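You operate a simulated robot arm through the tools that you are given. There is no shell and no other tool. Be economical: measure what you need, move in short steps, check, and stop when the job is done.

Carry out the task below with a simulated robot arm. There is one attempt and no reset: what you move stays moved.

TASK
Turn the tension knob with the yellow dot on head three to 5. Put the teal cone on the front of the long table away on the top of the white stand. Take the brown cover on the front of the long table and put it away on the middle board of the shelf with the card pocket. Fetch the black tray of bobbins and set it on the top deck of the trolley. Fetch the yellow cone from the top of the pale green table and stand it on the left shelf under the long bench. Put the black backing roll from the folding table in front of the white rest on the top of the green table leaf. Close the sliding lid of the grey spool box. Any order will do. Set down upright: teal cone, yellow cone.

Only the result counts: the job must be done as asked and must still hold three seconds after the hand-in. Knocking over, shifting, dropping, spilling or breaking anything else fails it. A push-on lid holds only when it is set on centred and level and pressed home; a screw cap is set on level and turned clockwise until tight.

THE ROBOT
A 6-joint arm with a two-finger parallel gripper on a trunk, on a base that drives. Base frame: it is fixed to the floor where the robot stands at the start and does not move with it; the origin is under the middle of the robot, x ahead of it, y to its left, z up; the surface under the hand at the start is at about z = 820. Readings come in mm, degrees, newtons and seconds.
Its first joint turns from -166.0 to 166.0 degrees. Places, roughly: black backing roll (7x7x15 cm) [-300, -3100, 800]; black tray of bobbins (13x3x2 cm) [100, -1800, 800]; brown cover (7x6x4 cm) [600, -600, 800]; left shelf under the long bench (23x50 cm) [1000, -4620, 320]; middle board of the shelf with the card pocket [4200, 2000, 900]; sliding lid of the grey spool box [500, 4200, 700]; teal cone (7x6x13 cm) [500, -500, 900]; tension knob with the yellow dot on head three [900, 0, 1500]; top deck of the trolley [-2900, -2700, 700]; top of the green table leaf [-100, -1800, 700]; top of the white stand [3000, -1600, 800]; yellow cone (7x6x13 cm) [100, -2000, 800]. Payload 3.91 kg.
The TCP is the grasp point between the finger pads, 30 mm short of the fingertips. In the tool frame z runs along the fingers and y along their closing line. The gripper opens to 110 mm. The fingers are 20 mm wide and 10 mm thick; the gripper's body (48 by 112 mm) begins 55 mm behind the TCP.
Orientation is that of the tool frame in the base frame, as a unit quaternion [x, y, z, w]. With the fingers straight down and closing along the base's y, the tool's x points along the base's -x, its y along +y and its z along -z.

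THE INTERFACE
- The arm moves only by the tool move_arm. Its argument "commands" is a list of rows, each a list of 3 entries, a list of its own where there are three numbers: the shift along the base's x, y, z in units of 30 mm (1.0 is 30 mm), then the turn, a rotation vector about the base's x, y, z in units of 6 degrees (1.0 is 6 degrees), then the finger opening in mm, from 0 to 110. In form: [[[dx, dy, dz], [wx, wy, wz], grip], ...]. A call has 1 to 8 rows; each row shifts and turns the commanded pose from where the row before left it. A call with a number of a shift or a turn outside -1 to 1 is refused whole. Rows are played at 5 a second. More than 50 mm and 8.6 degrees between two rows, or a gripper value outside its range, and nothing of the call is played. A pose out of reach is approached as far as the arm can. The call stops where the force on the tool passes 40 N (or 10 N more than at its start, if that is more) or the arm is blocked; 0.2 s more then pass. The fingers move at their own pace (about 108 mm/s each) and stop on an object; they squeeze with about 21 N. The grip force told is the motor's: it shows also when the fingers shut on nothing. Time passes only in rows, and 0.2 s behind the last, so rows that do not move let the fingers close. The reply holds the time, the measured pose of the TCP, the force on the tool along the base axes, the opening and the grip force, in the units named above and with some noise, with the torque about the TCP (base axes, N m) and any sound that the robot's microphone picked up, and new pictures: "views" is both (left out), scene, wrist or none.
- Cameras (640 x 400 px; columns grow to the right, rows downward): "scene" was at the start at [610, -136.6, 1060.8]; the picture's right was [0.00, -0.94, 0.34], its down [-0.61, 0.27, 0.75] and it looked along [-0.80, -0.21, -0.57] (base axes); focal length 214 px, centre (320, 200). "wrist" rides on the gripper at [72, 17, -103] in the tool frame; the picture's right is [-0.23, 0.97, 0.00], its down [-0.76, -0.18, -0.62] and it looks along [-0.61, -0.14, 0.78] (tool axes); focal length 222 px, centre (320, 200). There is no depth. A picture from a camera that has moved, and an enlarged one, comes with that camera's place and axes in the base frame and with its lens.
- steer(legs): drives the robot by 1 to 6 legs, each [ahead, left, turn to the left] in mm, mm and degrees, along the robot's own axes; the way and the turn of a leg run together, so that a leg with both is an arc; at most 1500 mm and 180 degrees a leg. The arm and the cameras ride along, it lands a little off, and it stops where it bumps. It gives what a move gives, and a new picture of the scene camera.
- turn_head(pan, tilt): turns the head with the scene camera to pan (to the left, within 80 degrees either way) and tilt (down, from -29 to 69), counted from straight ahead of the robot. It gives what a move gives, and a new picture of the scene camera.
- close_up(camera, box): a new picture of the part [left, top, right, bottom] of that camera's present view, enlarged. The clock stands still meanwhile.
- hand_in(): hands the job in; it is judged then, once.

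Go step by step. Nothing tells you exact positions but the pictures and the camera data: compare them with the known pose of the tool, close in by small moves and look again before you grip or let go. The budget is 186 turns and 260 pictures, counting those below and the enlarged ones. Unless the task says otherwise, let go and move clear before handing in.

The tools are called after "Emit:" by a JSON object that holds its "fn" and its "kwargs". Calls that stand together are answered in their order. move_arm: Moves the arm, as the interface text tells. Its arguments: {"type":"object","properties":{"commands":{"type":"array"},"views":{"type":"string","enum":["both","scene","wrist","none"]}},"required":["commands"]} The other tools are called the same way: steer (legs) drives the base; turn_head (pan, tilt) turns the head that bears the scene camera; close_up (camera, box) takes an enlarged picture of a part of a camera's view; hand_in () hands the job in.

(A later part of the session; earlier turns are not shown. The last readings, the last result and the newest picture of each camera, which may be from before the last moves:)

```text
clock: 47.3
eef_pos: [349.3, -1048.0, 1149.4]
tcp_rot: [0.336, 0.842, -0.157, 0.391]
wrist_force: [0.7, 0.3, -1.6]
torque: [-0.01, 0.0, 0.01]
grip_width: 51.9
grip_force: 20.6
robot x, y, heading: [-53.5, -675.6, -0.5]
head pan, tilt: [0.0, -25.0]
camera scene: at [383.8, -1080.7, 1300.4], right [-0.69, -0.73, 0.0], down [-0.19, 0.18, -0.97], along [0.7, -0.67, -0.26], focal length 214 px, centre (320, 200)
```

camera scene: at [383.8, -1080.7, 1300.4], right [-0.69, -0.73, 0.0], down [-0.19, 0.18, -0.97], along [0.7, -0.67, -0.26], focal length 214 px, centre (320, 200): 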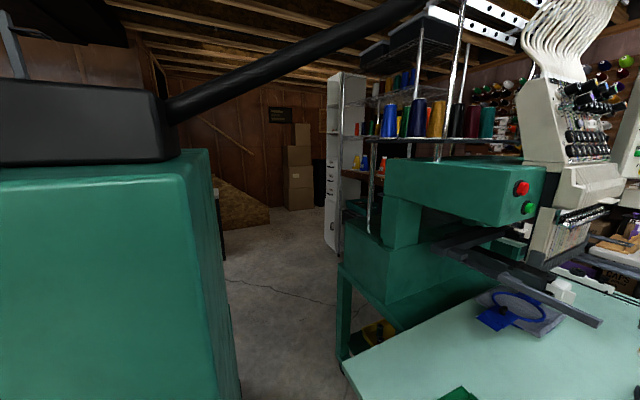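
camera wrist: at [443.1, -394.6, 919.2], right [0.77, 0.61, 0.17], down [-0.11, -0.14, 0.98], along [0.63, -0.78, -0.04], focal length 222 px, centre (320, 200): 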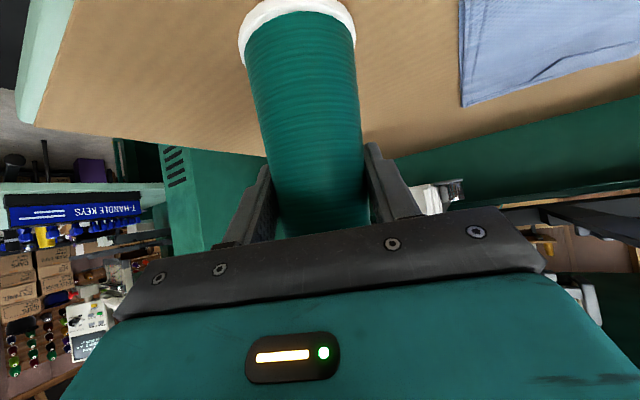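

There is an aisle between the big machine and the second machine. I'll look down at its floor to judge the width.

Emit:
{"fn": "turn_head", "kwargs": {"pan": 0, "tilt": 10}}

```text
clock: 48.3
eef_pos: [350.5, -1048.0, 1150.4]
tcp_rot: [0.335, 0.842, -0.157, 0.393]
wrist_force: [-0.1, -0.1, -1.9]
torque: [-0.01, -0.01, -0.02]
grip_width: 52.0
grip_force: 21.2
robot x, y, heading: [-51.0, -670.3, -0.6]
head pan, tilt: [0.0, 10.0]
camera scene: at [371.9, -1069.5, 1246.7], right [-0.69, -0.73, 0.0], down [-0.56, 0.53, -0.64], along [0.47, -0.44, -0.77], focal length 214 px, centre (320, 200)
```

scene: 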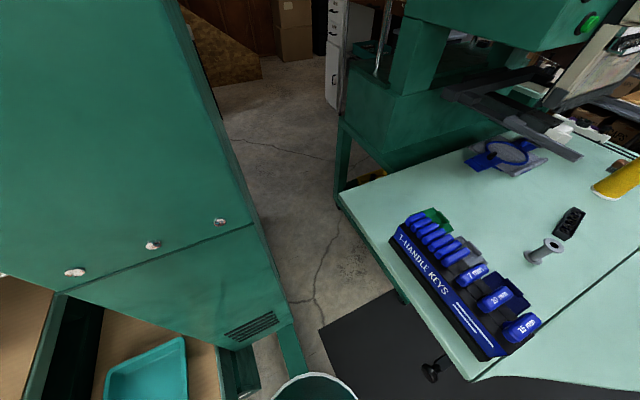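

The aisle is only about 28 cm wide, too narrow for the base, so I'll go round the left end of the machine. First I bring the arm straight ahead of the robot.

Emit:
{"fn": "move_arm", "kwargs": {"commands": [[[-0.2, 1, 0.3], [0, 0, 0.6], 40], [[-0.2, 1, 0.3], [0, 0, 0.6], 40], [[-0.2, 1, 0.3], [0, 0, 0.6], 40], [[-0.2, 1, 0.3], [0, 0, 0.6], 40], [[-0.2, 1, 0.3], [0, 0, 0.6], 40], [[0, 1, 0.3], [0, 0, 0.6], 40], [[0, 1, 0.3], [0, 0, 0.6], 40], [[0, 1, 0.3], [0, 0, 0.6], 40]], "views": "none"}}

Emit:
{"fn": "move_arm", "kwargs": {"commands": [[[0, 1, 0], [0, 0, 0.6], 40], [[0, 1, 0], [0, 0, 0.6], 40], [[0, 1, 0], [0, 0, 0.6], 40], [[0, 1, 0], [0, 0, 0.6], 40], [[0, 0.5, 0], [0, 0, 0], 40]], "views": "none"}}

Emit:
{"fn": "steer", "kwargs": {"legs": [[-200, 300, 0], [0, 0, 90]]}}

Emit:
{"fn": "turn_head", "kwargs": {"pan": 0, "tilt": -20}}

```text
clock: 50.1
eef_pos: [320.4, -808.0, 1221.9]
tcp_rot: [0.115, 0.899, -0.054, 0.419]
wrist_force: [0.2, 0.6, -1.6]
torque: [-0.01, -0.03, -0.02]
grip_width: 52.0
grip_force: 21.0
robot x, y, heading: [-53.5, -669.1, -0.3]
head pan, tilt: [0.0, 10.0]
```

```text
clock: 51.3
eef_pos: [319.8, -674.0, 1221.4]
tcp_rot: [0.002, 0.906, -0.002, 0.424]
wrist_force: [-0.1, -0.3, -1.5]
torque: [-0.02, 0.02, 0.04]
grip_width: 52.0
grip_force: 20.9
robot x, y, heading: [-50.3, -673.5, -0.5]
head pan, tilt: [0.0, 10.0]
```

```text
clock: 57.4
eef_pos: [-240.6, -1.5, 1219.7]
tcp_rot: [-0.633, 0.649, 0.294, 0.302]
wrist_force: [0.9, -0.8, -1.3]
torque: [0.03, 0.01, 0.05]
grip_width: 51.3
grip_force: 21.4
robot x, y, heading: [-249.7, -374.5, 88.3]
head pan, tilt: [0.0, 10.0]
camera scene: at [-241.6, 30.7, 1317.9], right [1.0, -0.03, 0.0], down [-0.02, -0.77, -0.64], along [0.02, 0.64, -0.77], focal length 214 px, centre (320, 200)
```

scene: 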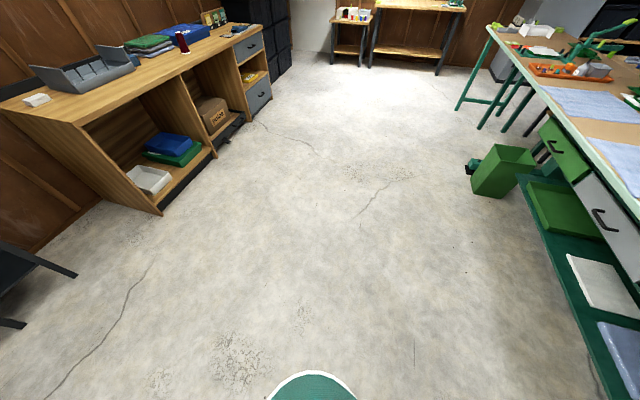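

```text
clock: 58.4
eef_pos: [-242.1, -1.0, 1221.4]
tcp_rot: [-0.634, 0.648, 0.295, 0.302]
wrist_force: [-0.8, 1.0, -1.4]
torque: [0.03, -0.01, 0.0]
grip_width: 51.1
grip_force: 21.1
robot x, y, heading: [-249.3, -371.6, 88.5]
head pan, tilt: [0.0, -20.0]
camera scene: at [-241.3, 46.8, 1363.4], right [1.0, -0.03, 0.0], down [-0.01, -0.34, -0.94], along [0.02, 0.94, -0.34], focal length 214 px, centre (320, 200)
```

scene: 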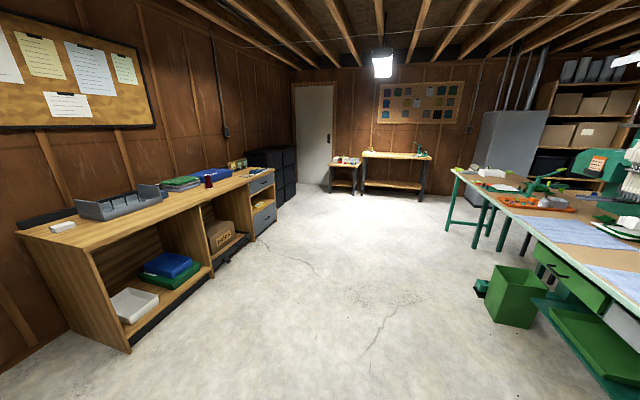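

There is plenty of room along the front and round the left end of the machine. I'll drive there and look east.

Emit:
{"fn": "steer", "kwargs": {"legs": [[1190, -286, 0], [1190, -286, 0], [1140, -286, 0], [0, 0, -75]]}}

```text
clock: 79.0
eef_pos: [1066.1, 3193.6, 1219.8]
tcp_rot: [-0.115, 0.899, 0.052, 0.419]
wrist_force: [0.2, -0.2, -1.7]
torque: [-0.04, 0.01, -0.01]
grip_width: 49.9
grip_force: 20.8
robot x, y, heading: [704.0, 3099.1, 14.3]
head pan, tilt: [0.0, -20.0]
camera scene: at [1112.0, 3205.7, 1363.5], right [0.25, -0.97, 0.0], down [-0.33, -0.09, -0.94], along [0.91, 0.24, -0.34], focal length 214 px, centre (320, 200)
```

scene: 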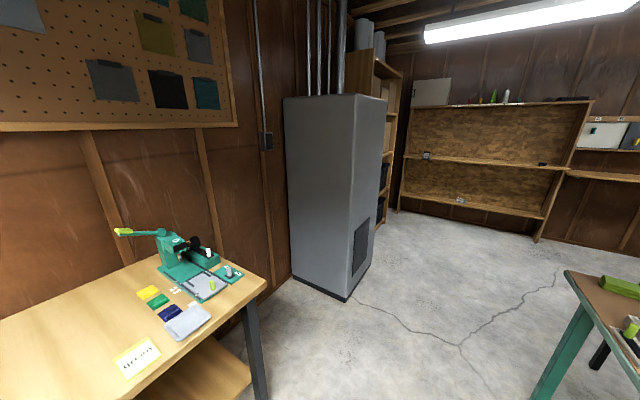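

Emit:
{"fn": "move_arm", "kwargs": {"commands": [[[0, 0, 0], [0, 0, 0], 30]], "views": "wrist"}}

Emit:
{"fn": "close_up", "kwargs": {"camera": "scene", "box": [400, 70, 640, 250]}}

```text
clock: 79.4
eef_pos: [1066.1, 3191.9, 1221.9]
tcp_rot: [-0.116, 0.899, 0.054, 0.419]
wrist_force: [0.4, -0.6, -1.7]
torque: [0.03, -0.01, 0.0]
grip_width: 49.9
grip_force: 20.9
robot x, y, heading: [704.6, 3096.9, 14.2]
head pan, tilt: [0.0, -20.0]
camera wrist: at [939.6, 3177.0, 1232.4], right [-0.1, 0.98, 0.17], down [0.06, -0.17, 0.98], along [0.99, 0.11, -0.04], focal length 222 px, centre (320, 200)
```

wrist: 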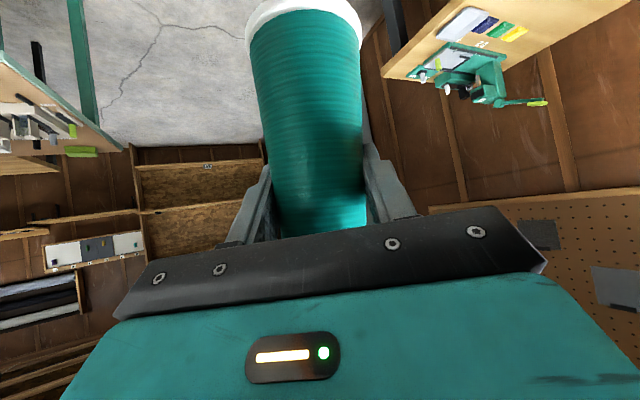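

```text
2.22 times, centred on (520, 160) of scene
camera zoom: at [1112.1, 3205.7, 1363.5], right [0.25, -0.97, 0.0], down [-0.33, -0.09, -0.94], along [0.91, 0.24, -0.34], focal length 477 px, centre (-124, 289)
```

zoom: 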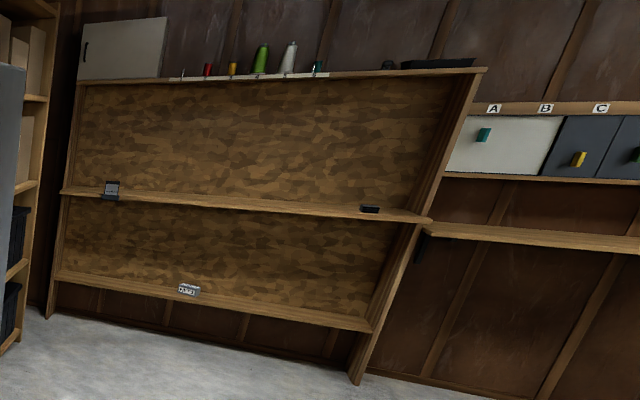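

The cone is fine in the grip. The shelf with the card pocket is ahead and right, so I'll pass between the grey cabinet and the table end.

Emit:
{"fn": "steer", "kwargs": {"legs": [[0, 0, -21], [1400, 0, 0], [0, 0, -40]]}}

```text
clock: 89.3
eef_pos: [2365.4, 2696.7, 1220.5]
tcp_rot: [0.339, 0.841, -0.159, 0.391]
wrist_force: [-0.1, 1.2, -1.8]
torque: [-0.01, -0.01, -0.03]
grip_width: 49.8
grip_force: 21.0
robot x, y, heading: [2098.6, 2955.0, -44.4]
head pan, tilt: [0.0, -20.0]
camera scene: at [2398.8, 2663.2, 1363.5], right [-0.69, -0.72, 0.0], down [-0.25, 0.24, -0.94], along [0.68, -0.65, -0.34], focal length 214 px, centre (320, 200)
```

scene: 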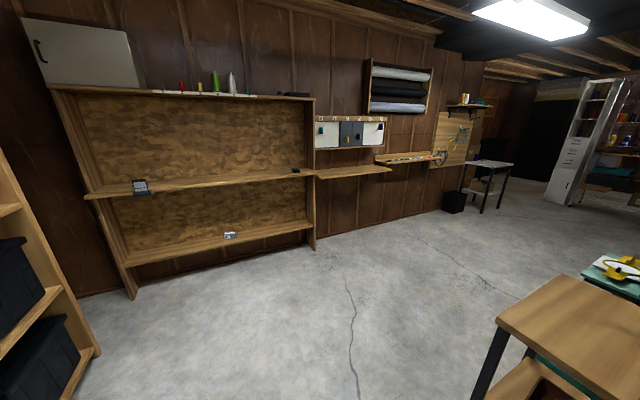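

The stand seems to be the small light-topped table in the distance. I'll go round the rear brown table and along the wall aisle.

Emit:
{"fn": "steer", "kwargs": {"legs": [[1240, 0, 0], [0, 0, -62], [1400, 0, 0]]}}

```text
clock: 105.0
eef_pos: [2477.9, 366.5, 1220.0]
tcp_rot: [0.725, 0.544, -0.338, 0.253]
wrist_force: [-0.8, -0.2, -1.5]
torque: [0.01, 0.03, 0.0]
grip_width: 49.6
grip_force: 20.6
robot x, y, heading: [2581.7, 726.5, -106.6]
head pan, tilt: [0.0, -20.0]
camera scene: at [2464.0, 320.2, 1363.5], right [-0.96, 0.28, 0.0], down [0.09, 0.33, -0.94], along [-0.26, -0.9, -0.34], focal length 214 px, centre (320, 200)
```

scene: 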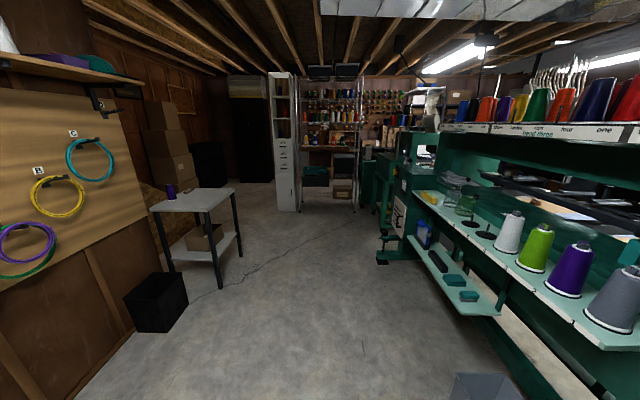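

The white stand is on the left at about (2950, -1450). I'll drive beside its aisle edge and face it.

Emit:
{"fn": "steer", "kwargs": {"legs": [[1000, 130, 0], [980, 130, 0], [0, 0, 88]]}}

Emit:
{"fn": "turn_head", "kwargs": {"pan": 0, "tilt": 0}}

```text
clock: 118.7
eef_pos: [2614.8, -1367.6, 1221.2]
tcp_rot: [0.142, 0.895, -0.067, 0.417]
wrist_force: [0.6, 0.3, -1.4]
torque: [0.01, 0.01, 0.01]
grip_width: 49.7
grip_force: 21.1
robot x, y, heading: [2262.7, -1257.3, -18.4]
head pan, tilt: [0.0, -20.0]
camera scene: at [2660.2, -1382.6, 1363.5], right [-0.31, -0.95, 0.0], down [-0.33, 0.1, -0.94], along [0.89, -0.29, -0.34], focal length 214 px, centre (320, 200)
```

scene: 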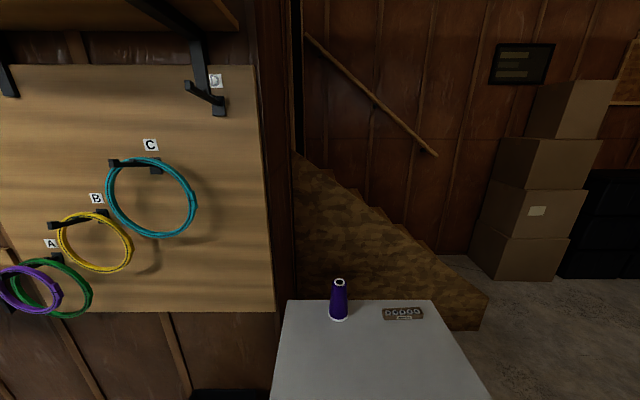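

```text
clock: 119.5
eef_pos: [2614.8, -1368.1, 1221.0]
tcp_rot: [0.141, 0.895, -0.066, 0.417]
wrist_force: [-0.1, -0.1, -1.2]
torque: [0.0, 0.02, -0.02]
grip_width: 49.6
grip_force: 21.1
robot x, y, heading: [2261.6, -1249.3, -18.2]
head pan, tilt: [0.0, 0.0]
camera scene: at [2652.5, -1380.1, 1332.2], right [-0.31, -0.95, 0.0], down [-0.61, 0.2, -0.77], along [0.73, -0.24, -0.64], focal length 214 px, centre (320, 200)
```

scene: 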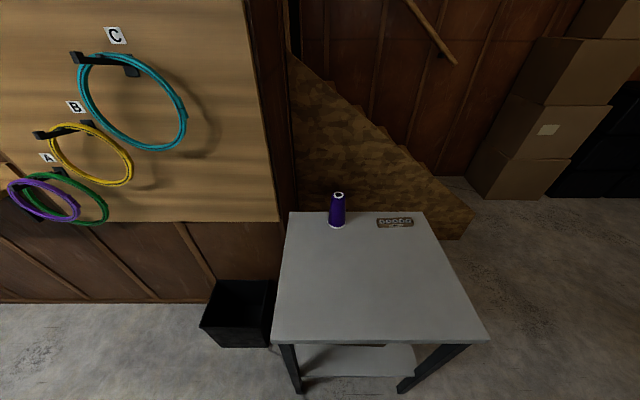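

The stand top spans roughly (2835, -1327) to (2689, -1781) and is 410 deep. I'll bring the cone above its near-middle area.

Emit:
{"fn": "move_arm", "kwargs": {"commands": [[[0.96, -0.78, -0.4], [0, 0, 0], 30], [[0.96, -0.78, -0.4], [0, 0, 0], 30], [[0.96, -0.78, -0.4], [0, 0, 0], 30], [[0.96, -0.78, -0.4], [0, 0, 0], 30], [[0.96, -0.78, -0.4], [0, 0, 0], 30], [[0.96, -0.78, -0.4], [0, 0, 0], 30], [[0.96, -0.78, -0.4], [0, 0, 0], 30], [[0.96, -0.78, -0.4], [0, 0, 0], 30]], "views": "none"}}

Emit:
{"fn": "move_arm", "kwargs": {"commands": [[[0.96, -0.78, -0.8], [0, 0, 0], 30], [[0.96, -0.78, -0.8], [0, 0, 0], 30], [[0, 0, -1], [0, 0, 0], 30], [[0, 0, -1], [0, 0, 0], 30]], "views": "both"}}

```text
clock: 121.3
eef_pos: [2846.2, -1556.7, 1127.7]
tcp_rot: [0.142, 0.895, -0.067, 0.418]
wrist_force: [-0.3, 1.2, -0.2]
torque: [0.02, 0.04, -0.02]
grip_width: 49.8
grip_force: 20.8
robot x, y, heading: [2262.9, -1257.6, -18.2]
head pan, tilt: [0.0, 0.0]
```

```text
clock: 122.3
eef_pos: [2904.0, -1602.7, 1016.7]
tcp_rot: [0.142, 0.895, -0.068, 0.418]
wrist_force: [-0.5, 0.4, -0.7]
torque: [0.02, 0.01, -0.02]
grip_width: 49.8
grip_force: 21.1
robot x, y, heading: [2262.1, -1254.1, -18.7]
head pan, tilt: [0.0, 0.0]
camera scene: at [2941.1, -1614.5, 1128.3], right [-0.31, -0.95, 0.0], down [-0.61, 0.2, -0.77], along [0.73, -0.24, -0.64], focal length 214 px, centre (320, 200)
camera wrist: at [2788.8, -1548.1, 1028.5], right [0.44, 0.88, 0.17], down [-0.04, -0.17, 0.98], along [0.9, -0.44, -0.04], focal length 222 px, centre (320, 200)
```

scene: 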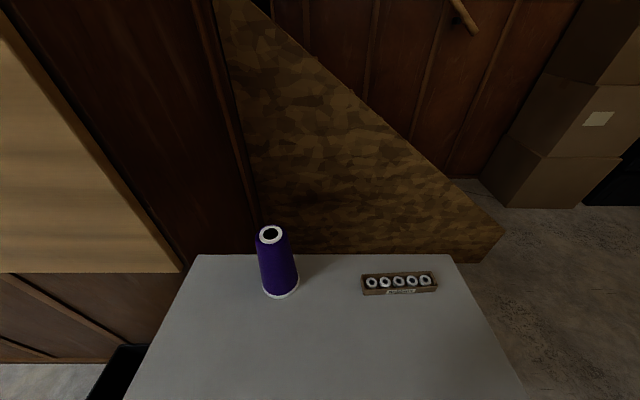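
wrist: 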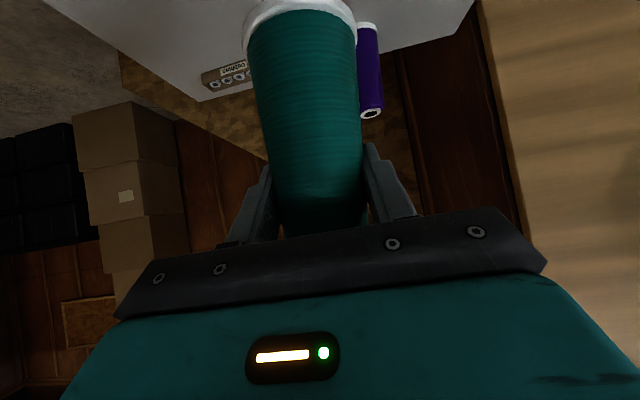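

The place below is clear. I'll lower in small steps and watch the force.

Emit:
{"fn": "move_arm", "kwargs": {"commands": [[[0, 0, -1], [0, 0, 0], 30], [[0, 0, -0.5], [0, 0, 0], 30], [[0, 0, -0.2], [0, 0, 0], 30], [[0, 0, -0.2], [0, 0, 0], 30], [[0, 0, -0.2], [0, 0, 0], 30], [[0, 0, -0.2], [0, 0, 0], 30], [[0, 0, -0.2], [0, 0, 0], 30], [[0, 0, -0.2], [0, 0, 0], 30]], "views": "scene"}}

```text
clock: 124.2
eef_pos: [2903.8, -1600.2, 936.0]
tcp_rot: [0.142, 0.895, -0.067, 0.418]
wrist_force: [0.9, -0.4, -2.0]
torque: [0.01, -0.01, 0.0]
grip_width: 49.9
grip_force: 21.1
robot x, y, heading: [2263.3, -1254.5, -18.5]
head pan, tilt: [0.0, 0.0]
camera scene: at [2940.3, -1613.7, 1047.3], right [-0.31, -0.95, 0.0], down [-0.61, 0.2, -0.77], along [0.73, -0.24, -0.64], focal length 214 px, centre (320, 200)
```

scene: 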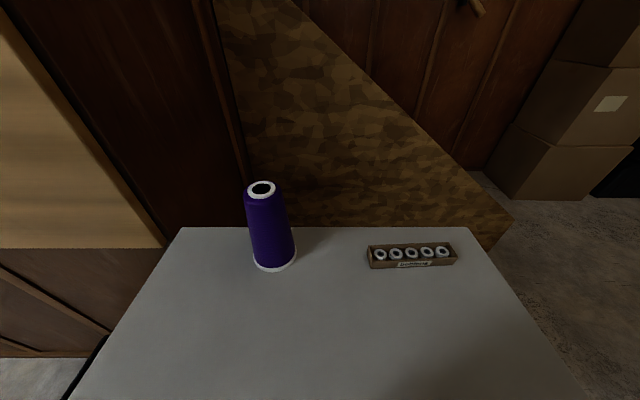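

The stand top triangulates to about z = 757. I'll continue down.

Emit:
{"fn": "move_arm", "kwargs": {"commands": [[[0, 0, -0.8], [0, 0, 0], 30], [[0, 0, -0.7], [0, 0, 0], 30], [[0, 0, -0.15], [0, 0, 0], 30], [[0, 0, -0.15], [0, 0, 0], 30], [[0, 0, -0.15], [0, 0, 0], 30], [[0, 0, -0.15], [0, 0, 0], 30]], "views": "wrist"}}

```text
clock: 125.5
eef_pos: [2903.2, -1600.7, 873.4]
tcp_rot: [0.142, 0.895, -0.068, 0.418]
wrist_force: [0.4, -0.3, -1.7]
torque: [-0.01, 0.01, 0.02]
grip_width: 49.7
grip_force: 20.7
robot x, y, heading: [2261.8, -1251.5, -18.3]
head pan, tilt: [0.0, 0.0]
camera wrist: at [2788.4, -1547.6, 884.7], right [0.44, 0.88, 0.17], down [-0.04, -0.17, 0.98], along [0.9, -0.44, -0.04], focal length 222 px, centre (320, 200)
```

wrist: 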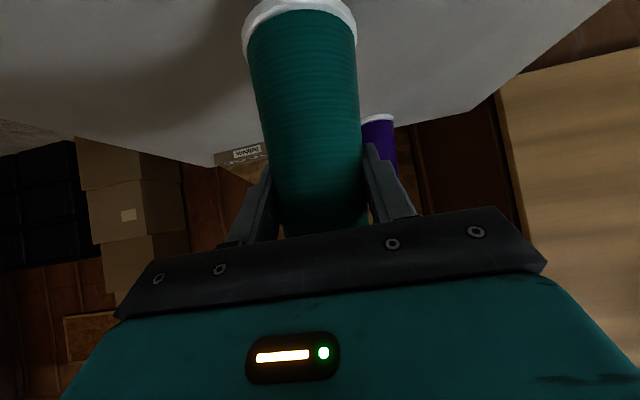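

Emit:
{"fn": "move_arm", "kwargs": {"commands": [[[0, 0, -0.1], [0, 0, 0], 30], [[0, 0, -0.1], [0, 0, 0], 30], [[0, 0, -0.1], [0, 0, 0], 30], [[0, 0, -0.1], [0, 0, 0], 30], [[0, 0, -0.1], [0, 0, 0], 30], [[0, 0, -0.1], [0, 0, 0], 30], [[0, 0, -0.1], [0, 0, 0], 30]], "views": "wrist"}}

```text
clock: 127.2
eef_pos: [2903.0, -1601.8, 851.6]
tcp_rot: [0.142, 0.895, -0.067, 0.417]
wrist_force: [-0.1, 0.8, -2.0]
torque: [0.05, -0.03, 0.0]
grip_width: 49.7
grip_force: 20.9
robot x, y, heading: [2256.0, -1254.4, -18.5]
head pan, tilt: [0.0, 0.0]
camera wrist: at [2788.7, -1547.4, 862.4], right [0.44, 0.88, 0.17], down [-0.04, -0.17, 0.98], along [0.9, -0.44, -0.04], focal length 222 px, centre (320, 200)
```

wrist: 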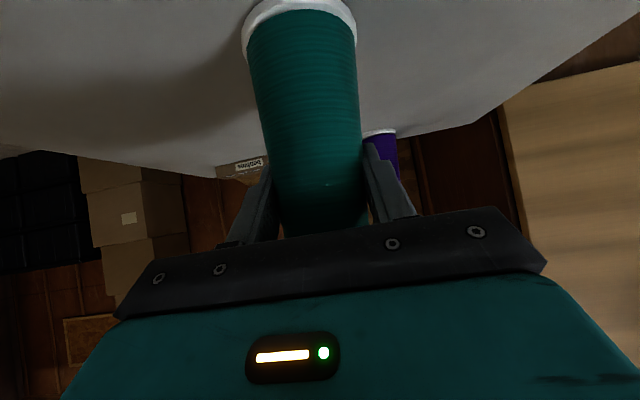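

Emit:
{"fn": "move_arm", "kwargs": {"commands": [[[0, 0, -0.07], [0, 0, 0], 30], [[0, 0, -0.07], [0, 0, 0], 30], [[0, 0, -0.07], [0, 0, 0], 30]], "views": "none"}}

Emit:
{"fn": "move_arm", "kwargs": {"commands": [[[0, 0, -0.07], [0, 0, 0], 30], [[0, 0, -0.07], [0, 0, 0], 30], [[0, 0, -0.07], [0, 0, 0], 30]], "views": "none"}}

```text
clock: 128.0
eef_pos: [2903.6, -1600.1, 848.4]
tcp_rot: [0.141, 0.894, -0.067, 0.419]
wrist_force: [3.1, 9.4, 29.0]
torque: [0.21, -0.45, -0.02]
grip_width: 50.8
grip_force: 21.2
robot x, y, heading: [2260.4, -1254.9, -18.2]
head pan, tilt: [0.0, 0.0]
```

```text
clock: 128.8
eef_pos: [2902.1, -1602.3, 840.4]
tcp_rot: [0.142, 0.894, -0.068, 0.419]
wrist_force: [2.9, 10.2, 27.7]
torque: [0.23, -0.45, 0.06]
grip_width: 51.2
grip_force: 20.8
robot x, y, heading: [2260.5, -1252.4, -18.5]
head pan, tilt: [0.0, 0.0]
```

The cone is on the stand. I'll open and back out along the tool axis.

Emit:
{"fn": "move_arm", "kwargs": {"commands": [[[0, 0, 0], [0, 0, 0], 70], [[0, 0, 0], [0, 0, 0], 110], [[0, 0, 0], [0, 0, 0], 110]], "views": "wrist"}}

Emit:
{"fn": "move_arm", "kwargs": {"commands": [[[-0.73, 0.24, 0.64], [0, 0, 0], 110], [[-0.73, 0.24, 0.64], [0, 0, 0], 110], [[-0.73, 0.24, 0.64], [0, 0, 0], 110], [[-0.73, 0.24, 0.64], [0, 0, 0], 110], [[-0.73, 0.24, 0.9], [0, 0, 0], 110], [[-0.73, 0.24, 0.9], [0, 0, 0], 110], [[-0.73, 0.24, 0.9], [0, 0, 0], 110], [[-0.73, 0.24, 0.9], [0, 0, 0], 110]], "views": "scene"}}

```text
clock: 129.6
eef_pos: [2903.9, -1602.4, 838.3]
tcp_rot: [0.142, 0.895, -0.067, 0.417]
wrist_force: [0.3, 0.7, 0.5]
torque: [0.01, 0.02, -0.01]
grip_width: 110.0
grip_force: 0.1
robot x, y, heading: [2262.3, -1254.3, -18.3]
head pan, tilt: [0.0, 0.0]
camera wrist: at [2788.0, -1548.2, 850.1], right [0.44, 0.88, 0.17], down [-0.04, -0.17, 0.98], along [0.9, -0.44, -0.04], focal length 222 px, centre (320, 200)
```

wrist: 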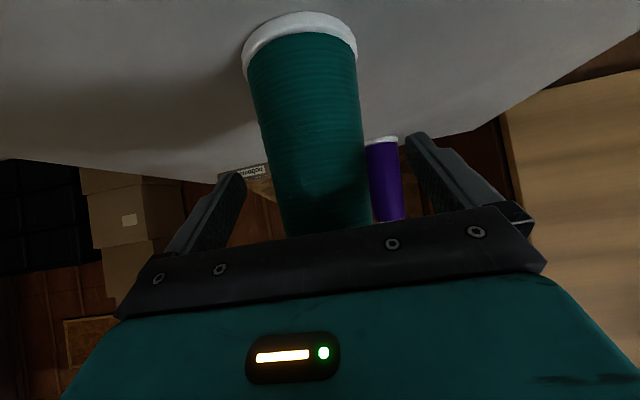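

```text
clock: 131.3
eef_pos: [2727.0, -1545.0, 1023.2]
tcp_rot: [0.143, 0.895, -0.067, 0.417]
wrist_force: [-0.3, -0.6, -1.0]
torque: [0.02, 0.05, 0.02]
grip_width: 110.1
grip_force: 0.1
robot x, y, heading: [2260.0, -1254.8, -18.2]
head pan, tilt: [0.0, 0.0]
camera scene: at [2764.6, -1557.3, 1134.4], right [-0.31, -0.95, 0.0], down [-0.61, 0.2, -0.77], along [0.73, -0.24, -0.64], focal length 214 px, centre (320, 200)
```

scene: 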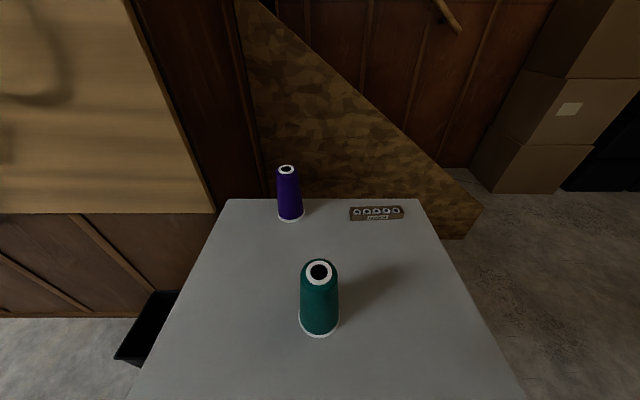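

The teal cone is standing upright on the stand. I'll retract the arm and drive back towards the north aisle, heading for the spool box.

Emit:
{"fn": "move_arm", "kwargs": {"commands": [[[-0.54, 0.83, 0.95], [0, 0, 0], 90], [[-0.54, 0.83, 0.95], [0, 0, 0], 60], [[-0.54, 0.83, 0.95], [0, 0, 0], 40], [[-0.54, 0.83, 0.95], [0, 0, 0], 40], [[-0.54, 0.83, 0.95], [0, 0, 0], 40], [[-0.54, 0.83, 0.95], [0, 0, 0], 40], [[-0.54, 0.83, 0.95], [0, 0, 0], 40]], "views": "none"}}

Emit:
{"fn": "steer", "kwargs": {"legs": [[0, 0, 101], [984, 0, 0], [984, 0, 0], [0, 0, -12], [1400, 0, 0], [0, 0, 63]]}}

```text
clock: 132.9
eef_pos: [2611.2, -1372.4, 1222.6]
tcp_rot: [0.143, 0.895, -0.067, 0.417]
wrist_force: [0.4, -0.7, -0.6]
torque: [0.0, 0.01, 0.01]
grip_width: 39.9
grip_force: 0.1
robot x, y, heading: [2255.3, -1252.4, -18.3]
head pan, tilt: [0.0, 0.0]
```

```text
clock: 157.3
eef_pos: [2746.2, 2312.8, 1224.1]
tcp_rot: [0.837, -0.348, -0.39, -0.163]
wrist_force: [0.5, 0.7, -0.6]
torque: [-0.06, 0.0, -0.01]
grip_width: 39.8
grip_force: 0.0
robot x, y, heading: [3003.6, 2049.3, 134.5]
head pan, tilt: [0.0, 0.0]
camera scene: at [2716.9, 2341.7, 1334.2], right [0.71, 0.7, 0.0], down [0.45, -0.46, -0.77], along [-0.54, 0.54, -0.64], focal length 214 px, centre (320, 200)
```

scene: 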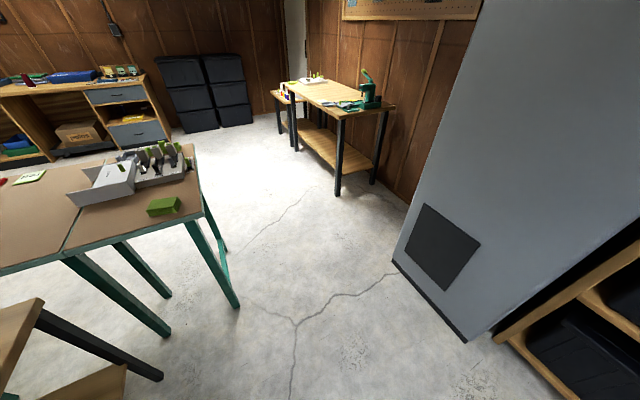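

Emit:
{"fn": "steer", "kwargs": {"legs": [[1240, 0, 0], [0, 0, 38], [1140, 0, 0], [0, 0, -17], [740, 0, 0], [0, 0, -81]]}}

```text
clock: 178.8
eef_pos: [448.3, 3765.7, 1223.2]
tcp_rot: [-0.54, 0.728, 0.251, 0.34]
wrist_force: [0.1, 0.0, 0.4]
torque: [-0.01, -0.01, 0.01]
grip_width: 39.9
grip_force: 0.1
robot x, y, heading: [337.8, 3412.3, 72.8]
head pan, tilt: [0.0, 0.0]
camera scene: at [458.9, 3804.2, 1334.2], right [0.96, -0.29, 0.0], down [-0.19, -0.62, -0.77], along [0.22, 0.73, -0.64], focal length 214 px, centre (320, 200)
```

scene: 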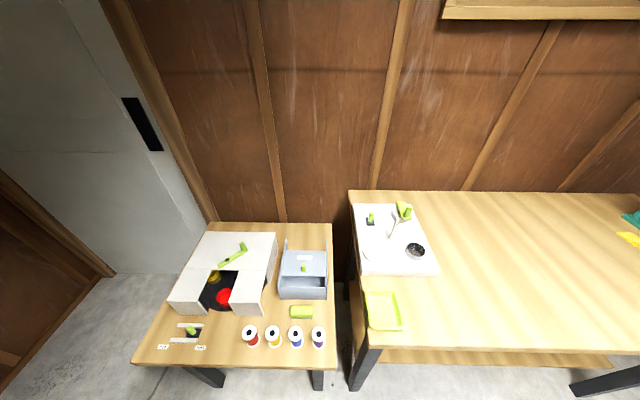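

Emit:
{"fn": "close_up", "kwargs": {"camera": "scene", "box": [140, 210, 360, 360]}}

Emit:
{"fn": "close_up", "kwargs": {"camera": "scene", "box": [264, 230, 344, 310]}}

```text
2.67 times, centred on (250, 285) of scene
camera zoom: at [458.9, 3804.2, 1334.2], right [0.96, -0.29, 0.0], down [-0.19, -0.62, -0.77], along [0.22, 0.73, -0.64], focal length 572 px, centre (507, -27)
```

zoom: 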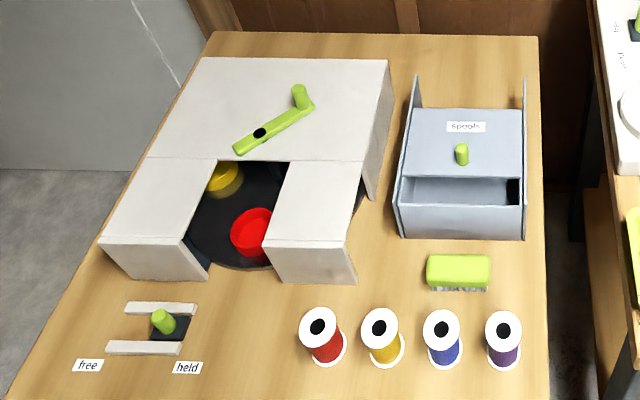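

```text
5.00 times, centred on (304, 270) of scene
camera zoom: at [458.9, 3804.2, 1334.2], right [0.96, -0.29, 0.0], down [-0.19, -0.62, -0.77], along [0.22, 0.73, -0.64], focal length 1072 px, centre (400, -150)
```

zoom: 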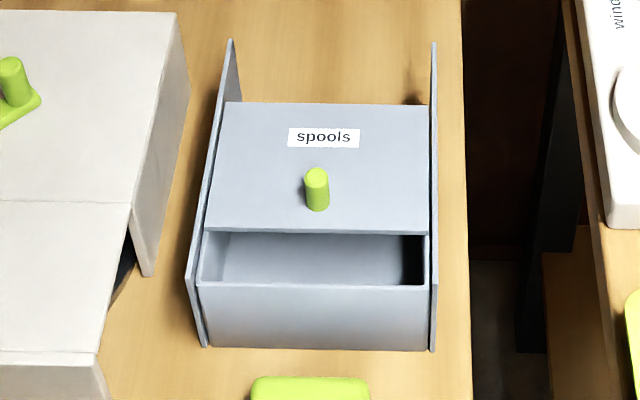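

The grey "spools" box has its lid slid back, and it closes by pulling the green knob towards me. I'll drive a bit closer and point the tool down over it.

Emit:
{"fn": "steer", "kwargs": {"legs": [[150, 0, 0]]}}

Emit:
{"fn": "move_arm", "kwargs": {"commands": [[[0, 0.6, -0.6], [-0.956, 0.292, 0], 40], [[0, 0.6, -0.6], [-0.956, 0.292, 0], 40], [[0, 0.6, -0.6], [-0.956, 0.292, 0], 40], [[0, 0.6, -0.6], [-0.956, 0.292, 0], 40], [[0, 0.6, -0.6], [-0.956, 0.292, 0], 40], [[0, 0.6, -0.6], [-0.956, 0.292, 0], 40], [[0, 0.6, -0.6], [-0.956, 0.292, 0], 40], [[0, 0.6, -0.6], [-0.956, 0.292, 0], 40]], "views": "none"}}

Emit:
{"fn": "move_arm", "kwargs": {"commands": [[[0, 0, 0], [-0.319, 0.097, 0], 40]], "views": "both"}}

```text
clock: 180.2
eef_pos: [494.8, 3908.2, 1223.5]
tcp_rot: [-0.54, 0.728, 0.252, 0.34]
wrist_force: [0.1, -0.8, 0.4]
torque: [0.01, -0.01, 0.0]
grip_width: 40.1
grip_force: 0.1
robot x, y, heading: [383.2, 3554.9, 72.7]
head pan, tilt: [0.0, 0.0]
camera scene: at [504.6, 3947.6, 1334.2], right [0.96, -0.29, 0.0], down [-0.19, -0.61, -0.77], along [0.23, 0.73, -0.64], focal length 214 px, centre (320, 200)
```

scene: 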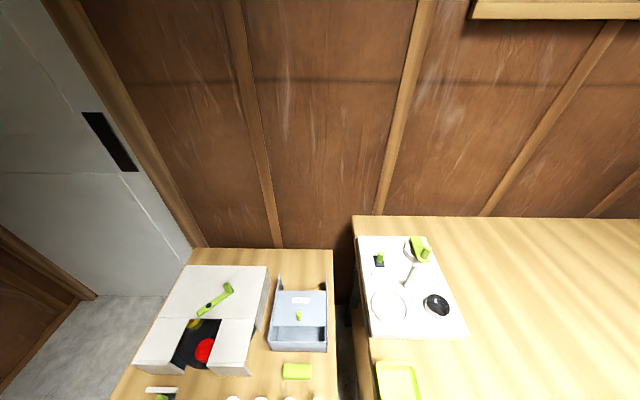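

```text
clock: 182.0
eef_pos: [491.8, 4052.0, 1079.1]
tcp_rot: [-0.596, 0.802, 0.009, 0.014]
wrist_force: [-0.6, -0.8, 0.7]
torque: [0.04, 0.02, 0.04]
grip_width: 39.8
grip_force: 0.0
robot x, y, heading: [380.5, 3551.8, 72.5]
head pan, tilt: [0.0, 0.0]
```

```text
clock: 182.4
eef_pos: [494.0, 4053.1, 1078.5]
tcp_rot: [-0.596, 0.803, -0.001, 0.0]
wrist_force: [0.2, -1.1, 0.2]
torque: [-0.02, 0.01, 0.01]
grip_width: 40.0
grip_force: 0.0
robot x, y, heading: [383.4, 3554.5, 72.4]
head pan, tilt: [0.0, 0.0]
camera scene: at [524.2, 4158.6, 1120.1], right [0.96, -0.29, 0.0], down [-0.29, -0.96, 0.0], along [0.0, 0.0, -1.0], focal length 214 px, centre (320, 200)
camera wrist: at [454.7, 3987.9, 1182.8], right [-0.87, 0.5, 0.0], down [0.39, 0.68, 0.62], along [0.31, 0.54, -0.78], focal length 222 px, centre (320, 200)
```

scene: 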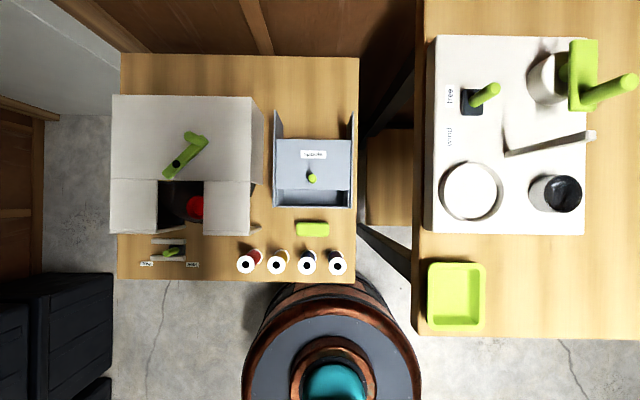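
wrist: 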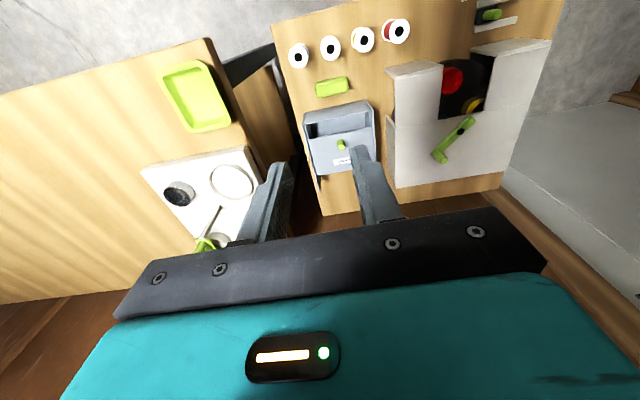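

Emit:
{"fn": "close_up", "kwargs": {"camera": "scene", "box": [262, 100, 366, 220]}}

Emit:
{"fn": "close_up", "kwargs": {"camera": "wrist", "box": [290, 90, 400, 190]}}

```text
3.33 times, centred on (314, 160) of scene
camera zoom: at [524.2, 4158.6, 1120.1], right [0.96, -0.29, 0.0], down [-0.29, -0.96, 0.0], along [0.0, 0.0, -1.0], focal length 715 px, centre (340, 333)
```

zoom: 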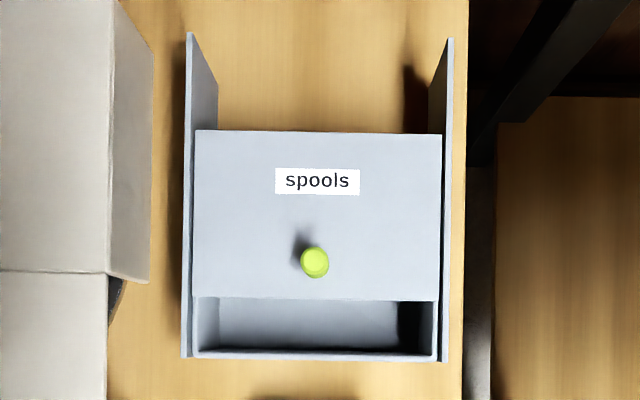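

```text
4.00 times, centred on (345, 140) of wrist
camera zoom: at [454.7, 3987.9, 1182.8], right [-0.87, 0.5, 0.0], down [0.39, 0.68, 0.62], along [0.31, 0.54, -0.78], focal length 888 px, centre (220, 440)
```

zoom: 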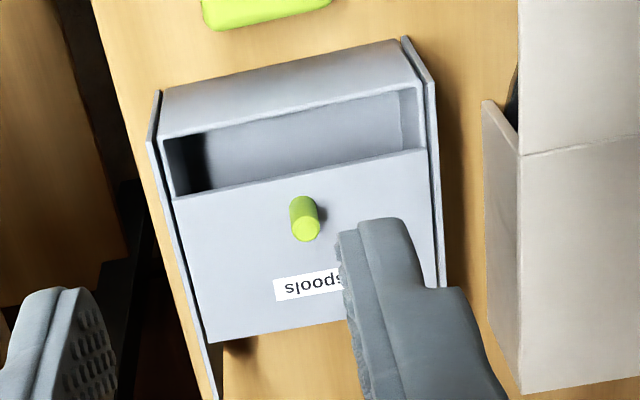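

The knob top is at about (522, 4205, 694) and the lid needs about 33 mm of travel. I'll go over it.

Emit:
{"fn": "move_arm", "kwargs": {"commands": [[[0.12, 0.63, -0.9], [0, 0, 0], 40], [[0.12, 0.63, -0.9], [0, 0, 0], 40], [[0.12, 0.63, -0.9], [0, 0, 0], 40], [[0.12, 0.63, -0.9], [0, 0, 0], 40], [[0.12, 0.63, -0.9], [0, 0, 0], 40], [[0.12, 0.63, -0.9], [0, 0, 0], 40], [[0.12, 0.64, -0.9], [0, 0, 0], 40], [[0.1, 0.65, -0.9], [0, 0, 0], 40]], "views": "none"}}

Emit:
{"fn": "move_arm", "kwargs": {"commands": [[[0, 0, -0.9], [0, 0, 0], 40], [[0, 0, -0.9], [0, 0, 0], 40], [[0, 0, -0.9], [0, 0, 0], 40]], "views": "wrist"}}

```text
clock: 184.2
eef_pos: [521.1, 4206.7, 863.4]
tcp_rot: [-0.595, 0.803, -0.001, 0.002]
wrist_force: [0.8, 0.2, 1.0]
torque: [0.02, -0.01, 0.03]
grip_width: 40.0
grip_force: 0.1
robot x, y, heading: [380.8, 3553.7, 72.7]
head pan, tilt: [0.0, 0.0]
```

```text
clock: 185.0
eef_pos: [522.7, 4205.7, 783.1]
tcp_rot: [-0.595, 0.803, -0.002, 0.001]
wrist_force: [0.4, -0.5, -0.2]
torque: [0.02, 0.04, 0.0]
grip_width: 40.0
grip_force: 0.0
robot x, y, heading: [380.2, 3556.4, 72.5]
head pan, tilt: [0.0, 0.0]
camera wrist: at [483.4, 4140.4, 886.3], right [-0.87, 0.5, 0.0], down [0.39, 0.68, 0.62], along [0.31, 0.54, -0.78], focal length 222 px, centre (320, 200)
```

wrist: 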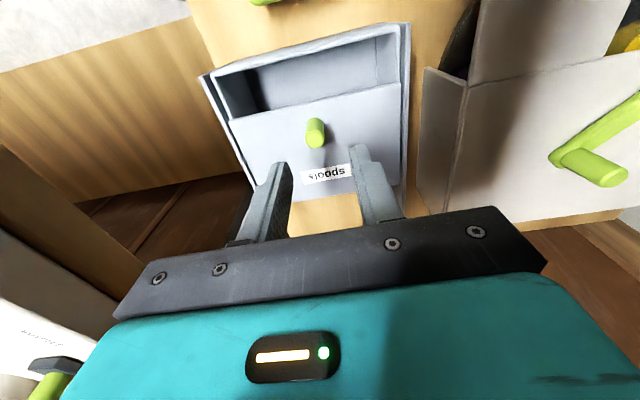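

Emit:
{"fn": "move_arm", "kwargs": {"commands": [[[0.08, 0.08, -0.8], [0, 0, 0], 40], [[0, 0, -0.8], [0, 0, 0], 40], [[0, 0, -0.5], [0, 0, 0], 40], [[0, 0, -0.3], [0, 0, 0], 40]], "views": "wrist"}}

```text
clock: 185.9
eef_pos: [524.7, 4209.6, 722.3]
tcp_rot: [-0.596, 0.803, 0.002, 0.004]
wrist_force: [0.4, -0.4, 12.2]
torque: [-0.05, 0.12, 0.1]
grip_width: 40.0
grip_force: 0.0
robot x, y, heading: [381.3, 3553.5, 72.7]
head pan, tilt: [0.0, 0.0]
stopped in row 4: the force on the tool passed its limit at 59 N (the readings are from after the stop); the commanded pose is now the measured one
camera wrist: at [486.9, 4143.8, 825.2], right [-0.87, 0.5, 0.0], down [0.39, 0.67, 0.63], along [0.32, 0.55, -0.78], focal length 222 px, centre (320, 200)
```

wrist: 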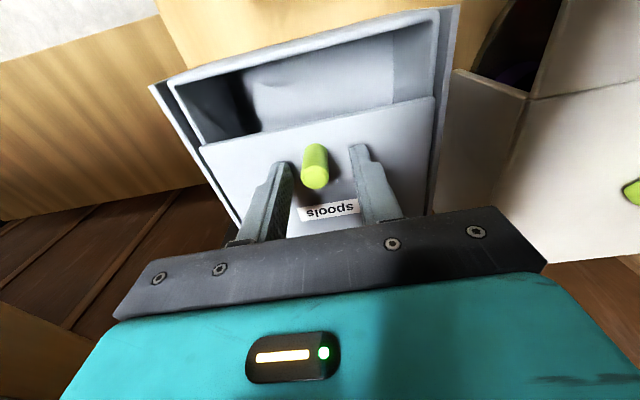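

The fingertips touched the lid, so the lid is at z about 692 and the knob is at (522, 4202). I'll raise 5 mm, shift back slightly and close on the knob.

Emit:
{"fn": "move_arm", "kwargs": {"commands": [[[0, 0, 0.2], [0, 0, 0], 40], [[-0.08, -0.23, 0], [0, 0, 0], 40], [[0, 0, 0], [0, 0, 0], 8], [[0, 0, 0], [0, 0, 0], 8], [[0, 0, 0], [0, 0, 0], 8]], "views": "wrist"}}

```text
clock: 187.1
eef_pos: [524.5, 4202.9, 726.9]
tcp_rot: [-0.594, 0.804, 0.001, 0.003]
wrist_force: [19.1, -7.1, 1.3]
torque: [0.05, 0.15, 0.0]
grip_width: 14.9
grip_force: 44.7
robot x, y, heading: [380.4, 3555.0, 72.8]
head pan, tilt: [0.0, 0.0]
camera wrist: at [486.1, 4136.8, 830.6], right [-0.86, 0.5, 0.0], down [0.39, 0.67, 0.63], along [0.32, 0.54, -0.78], focal length 222 px, centre (320, 200)
```

wrist: 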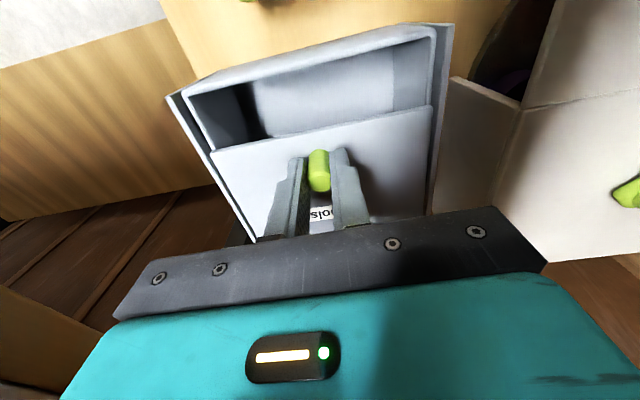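

The knob is gripped. I'll ease the side load and pull the lid towards me.

Emit:
{"fn": "move_arm", "kwargs": {"commands": [[[0.03, -0.01, 0], [0, 0, 0], 8], [[-0.056, -0.19, 0], [0, 0, 0], 8], [[-0.056, -0.19, 0], [0, 0, 0], 8], [[-0.056, -0.19, 0], [0, 0, 0], 8], [[-0.056, -0.19, 0], [0, 0, 0], 8]], "views": "wrist"}}

```text
clock: 188.3
eef_pos: [516.4, 4179.6, 727.8]
tcp_rot: [-0.596, 0.803, 0.003, 0.005]
wrist_force: [8.5, -2.5, 19.5]
torque: [0.25, 0.3, 0.06]
grip_width: 14.6
grip_force: 45.3
robot x, y, heading: [381.3, 3555.7, 72.8]
head pan, tilt: [0.0, 0.0]
camera wrist: at [478.8, 4113.9, 830.4], right [-0.87, 0.5, 0.0], down [0.39, 0.67, 0.63], along [0.31, 0.55, -0.78], focal length 222 px, centre (320, 200)
```

wrist: 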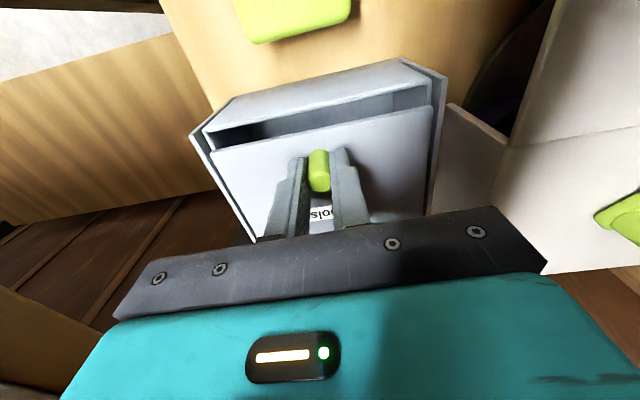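

Emit:
{"fn": "move_arm", "kwargs": {"commands": [[[-0.04, -0.127, 0], [0, 0, 0], 8], [[-0.04, -0.127, 0], [0, 0, 0], 8], [[-0.04, -0.127, 0], [0, 0, 0], 8]], "views": "wrist"}}

```text
clock: 189.1
eef_pos: [513.8, 4169.1, 726.7]
tcp_rot: [-0.596, 0.803, 0.002, 0.004]
wrist_force: [6.8, -1.7, 19.4]
torque: [0.69, 0.2, 0.0]
grip_width: 14.6
grip_force: 45.1
robot x, y, heading: [382.2, 3556.6, 72.6]
head pan, tilt: [0.0, 0.0]
camera wrist: at [475.0, 4102.4, 830.5], right [-0.87, 0.5, 0.0], down [0.39, 0.67, 0.63], along [0.32, 0.55, -0.78], focal length 222 px, centre (320, 200)
```

wrist: 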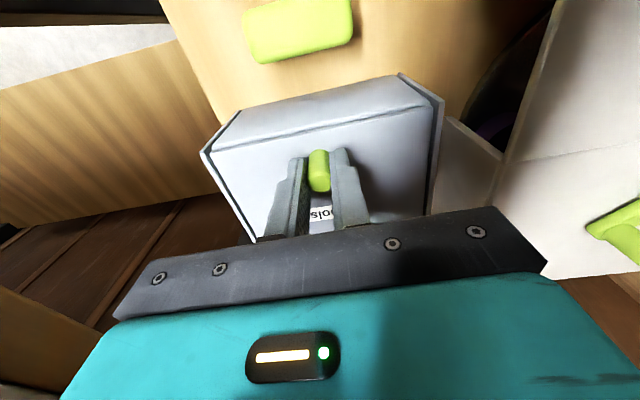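

Emit:
{"fn": "close_up", "kwargs": {"camera": "wrist", "box": [195, 65, 455, 225]}}

Emit:
{"fn": "move_arm", "kwargs": {"commands": [[[-0.02, -0.067, 0], [0, 0, 0], 8], [[-0.02, -0.067, 0], [0, 0, 0], 8]], "views": "none"}}

Emit:
{"fn": "close_up", "kwargs": {"camera": "wrist", "box": [195, 65, 455, 225]}}

```text
2.46 times, centred on (325, 145) of wrist
camera zoom: at [475.0, 4102.4, 830.5], right [-0.87, 0.5, 0.0], down [0.39, 0.67, 0.63], along [0.32, 0.55, -0.78], focal length 547 px, centre (308, 335)
```

zoom: 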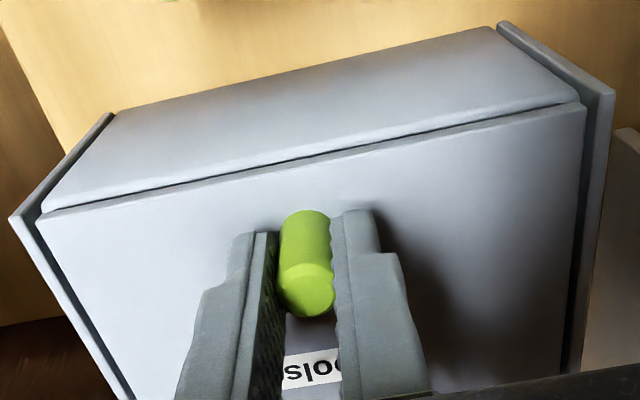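

```text
clock: 189.7
eef_pos: [512.1, 4164.6, 727.3]
tcp_rot: [-0.595, 0.804, 0.002, 0.005]
wrist_force: [6.0, 9.4, 19.3]
torque: [0.27, 0.41, 0.02]
grip_width: 14.9
grip_force: 44.8
robot x, y, heading: [382.7, 3556.2, 72.7]
head pan, tilt: [0.0, 0.0]
```

```text
2.46 times, centred on (325, 145) of wrist
camera zoom: at [473.9, 4098.9, 830.2], right [-0.87, 0.5, 0.0], down [0.39, 0.67, 0.63], along [0.32, 0.55, -0.78], focal length 547 px, centre (308, 335)
```

zoom: 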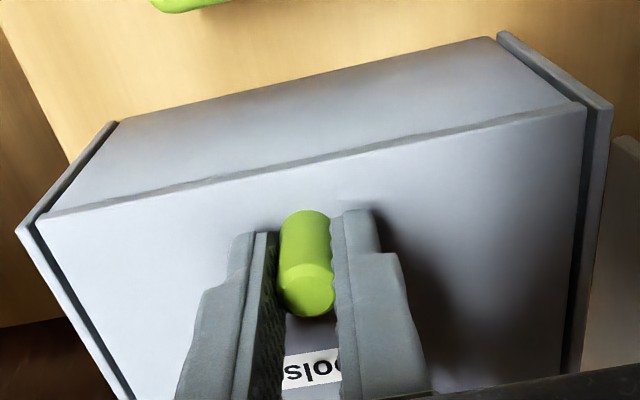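

Emit:
{"fn": "move_arm", "kwargs": {"commands": [[[-0.015, -0.05, 0], [0, 0, 0], 8], [[0, 0, 0], [0, 0, 0], 8]], "views": "none"}}

Emit:
{"fn": "close_up", "kwargs": {"camera": "wrist", "box": [195, 65, 455, 225]}}

```text
clock: 190.5
eef_pos: [511.0, 4164.9, 727.2]
tcp_rot: [-0.595, 0.804, 0.003, 0.006]
wrist_force: [3.0, 8.3, -6.0]
torque: [0.73, 0.37, 0.03]
grip_width: 14.8
grip_force: 44.7
robot x, y, heading: [379.8, 3556.9, 72.7]
head pan, tilt: [0.0, 0.0]
stopped in row 2: the force on the tool passed its limit at 41 N (the readings are from after the stop); the commanded pose is now the measured one
```

```text
2.46 times, centred on (325, 145) of wrist
camera zoom: at [473.7, 4098.5, 830.0], right [-0.87, 0.5, 0.0], down [0.39, 0.67, 0.63], along [0.32, 0.55, -0.77], focal length 547 px, centre (308, 335)
```

zoom: 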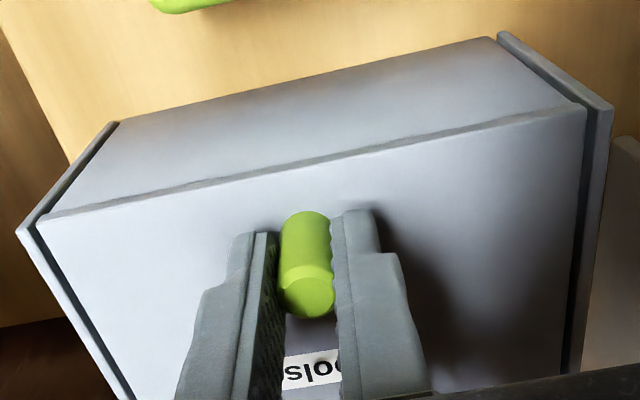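

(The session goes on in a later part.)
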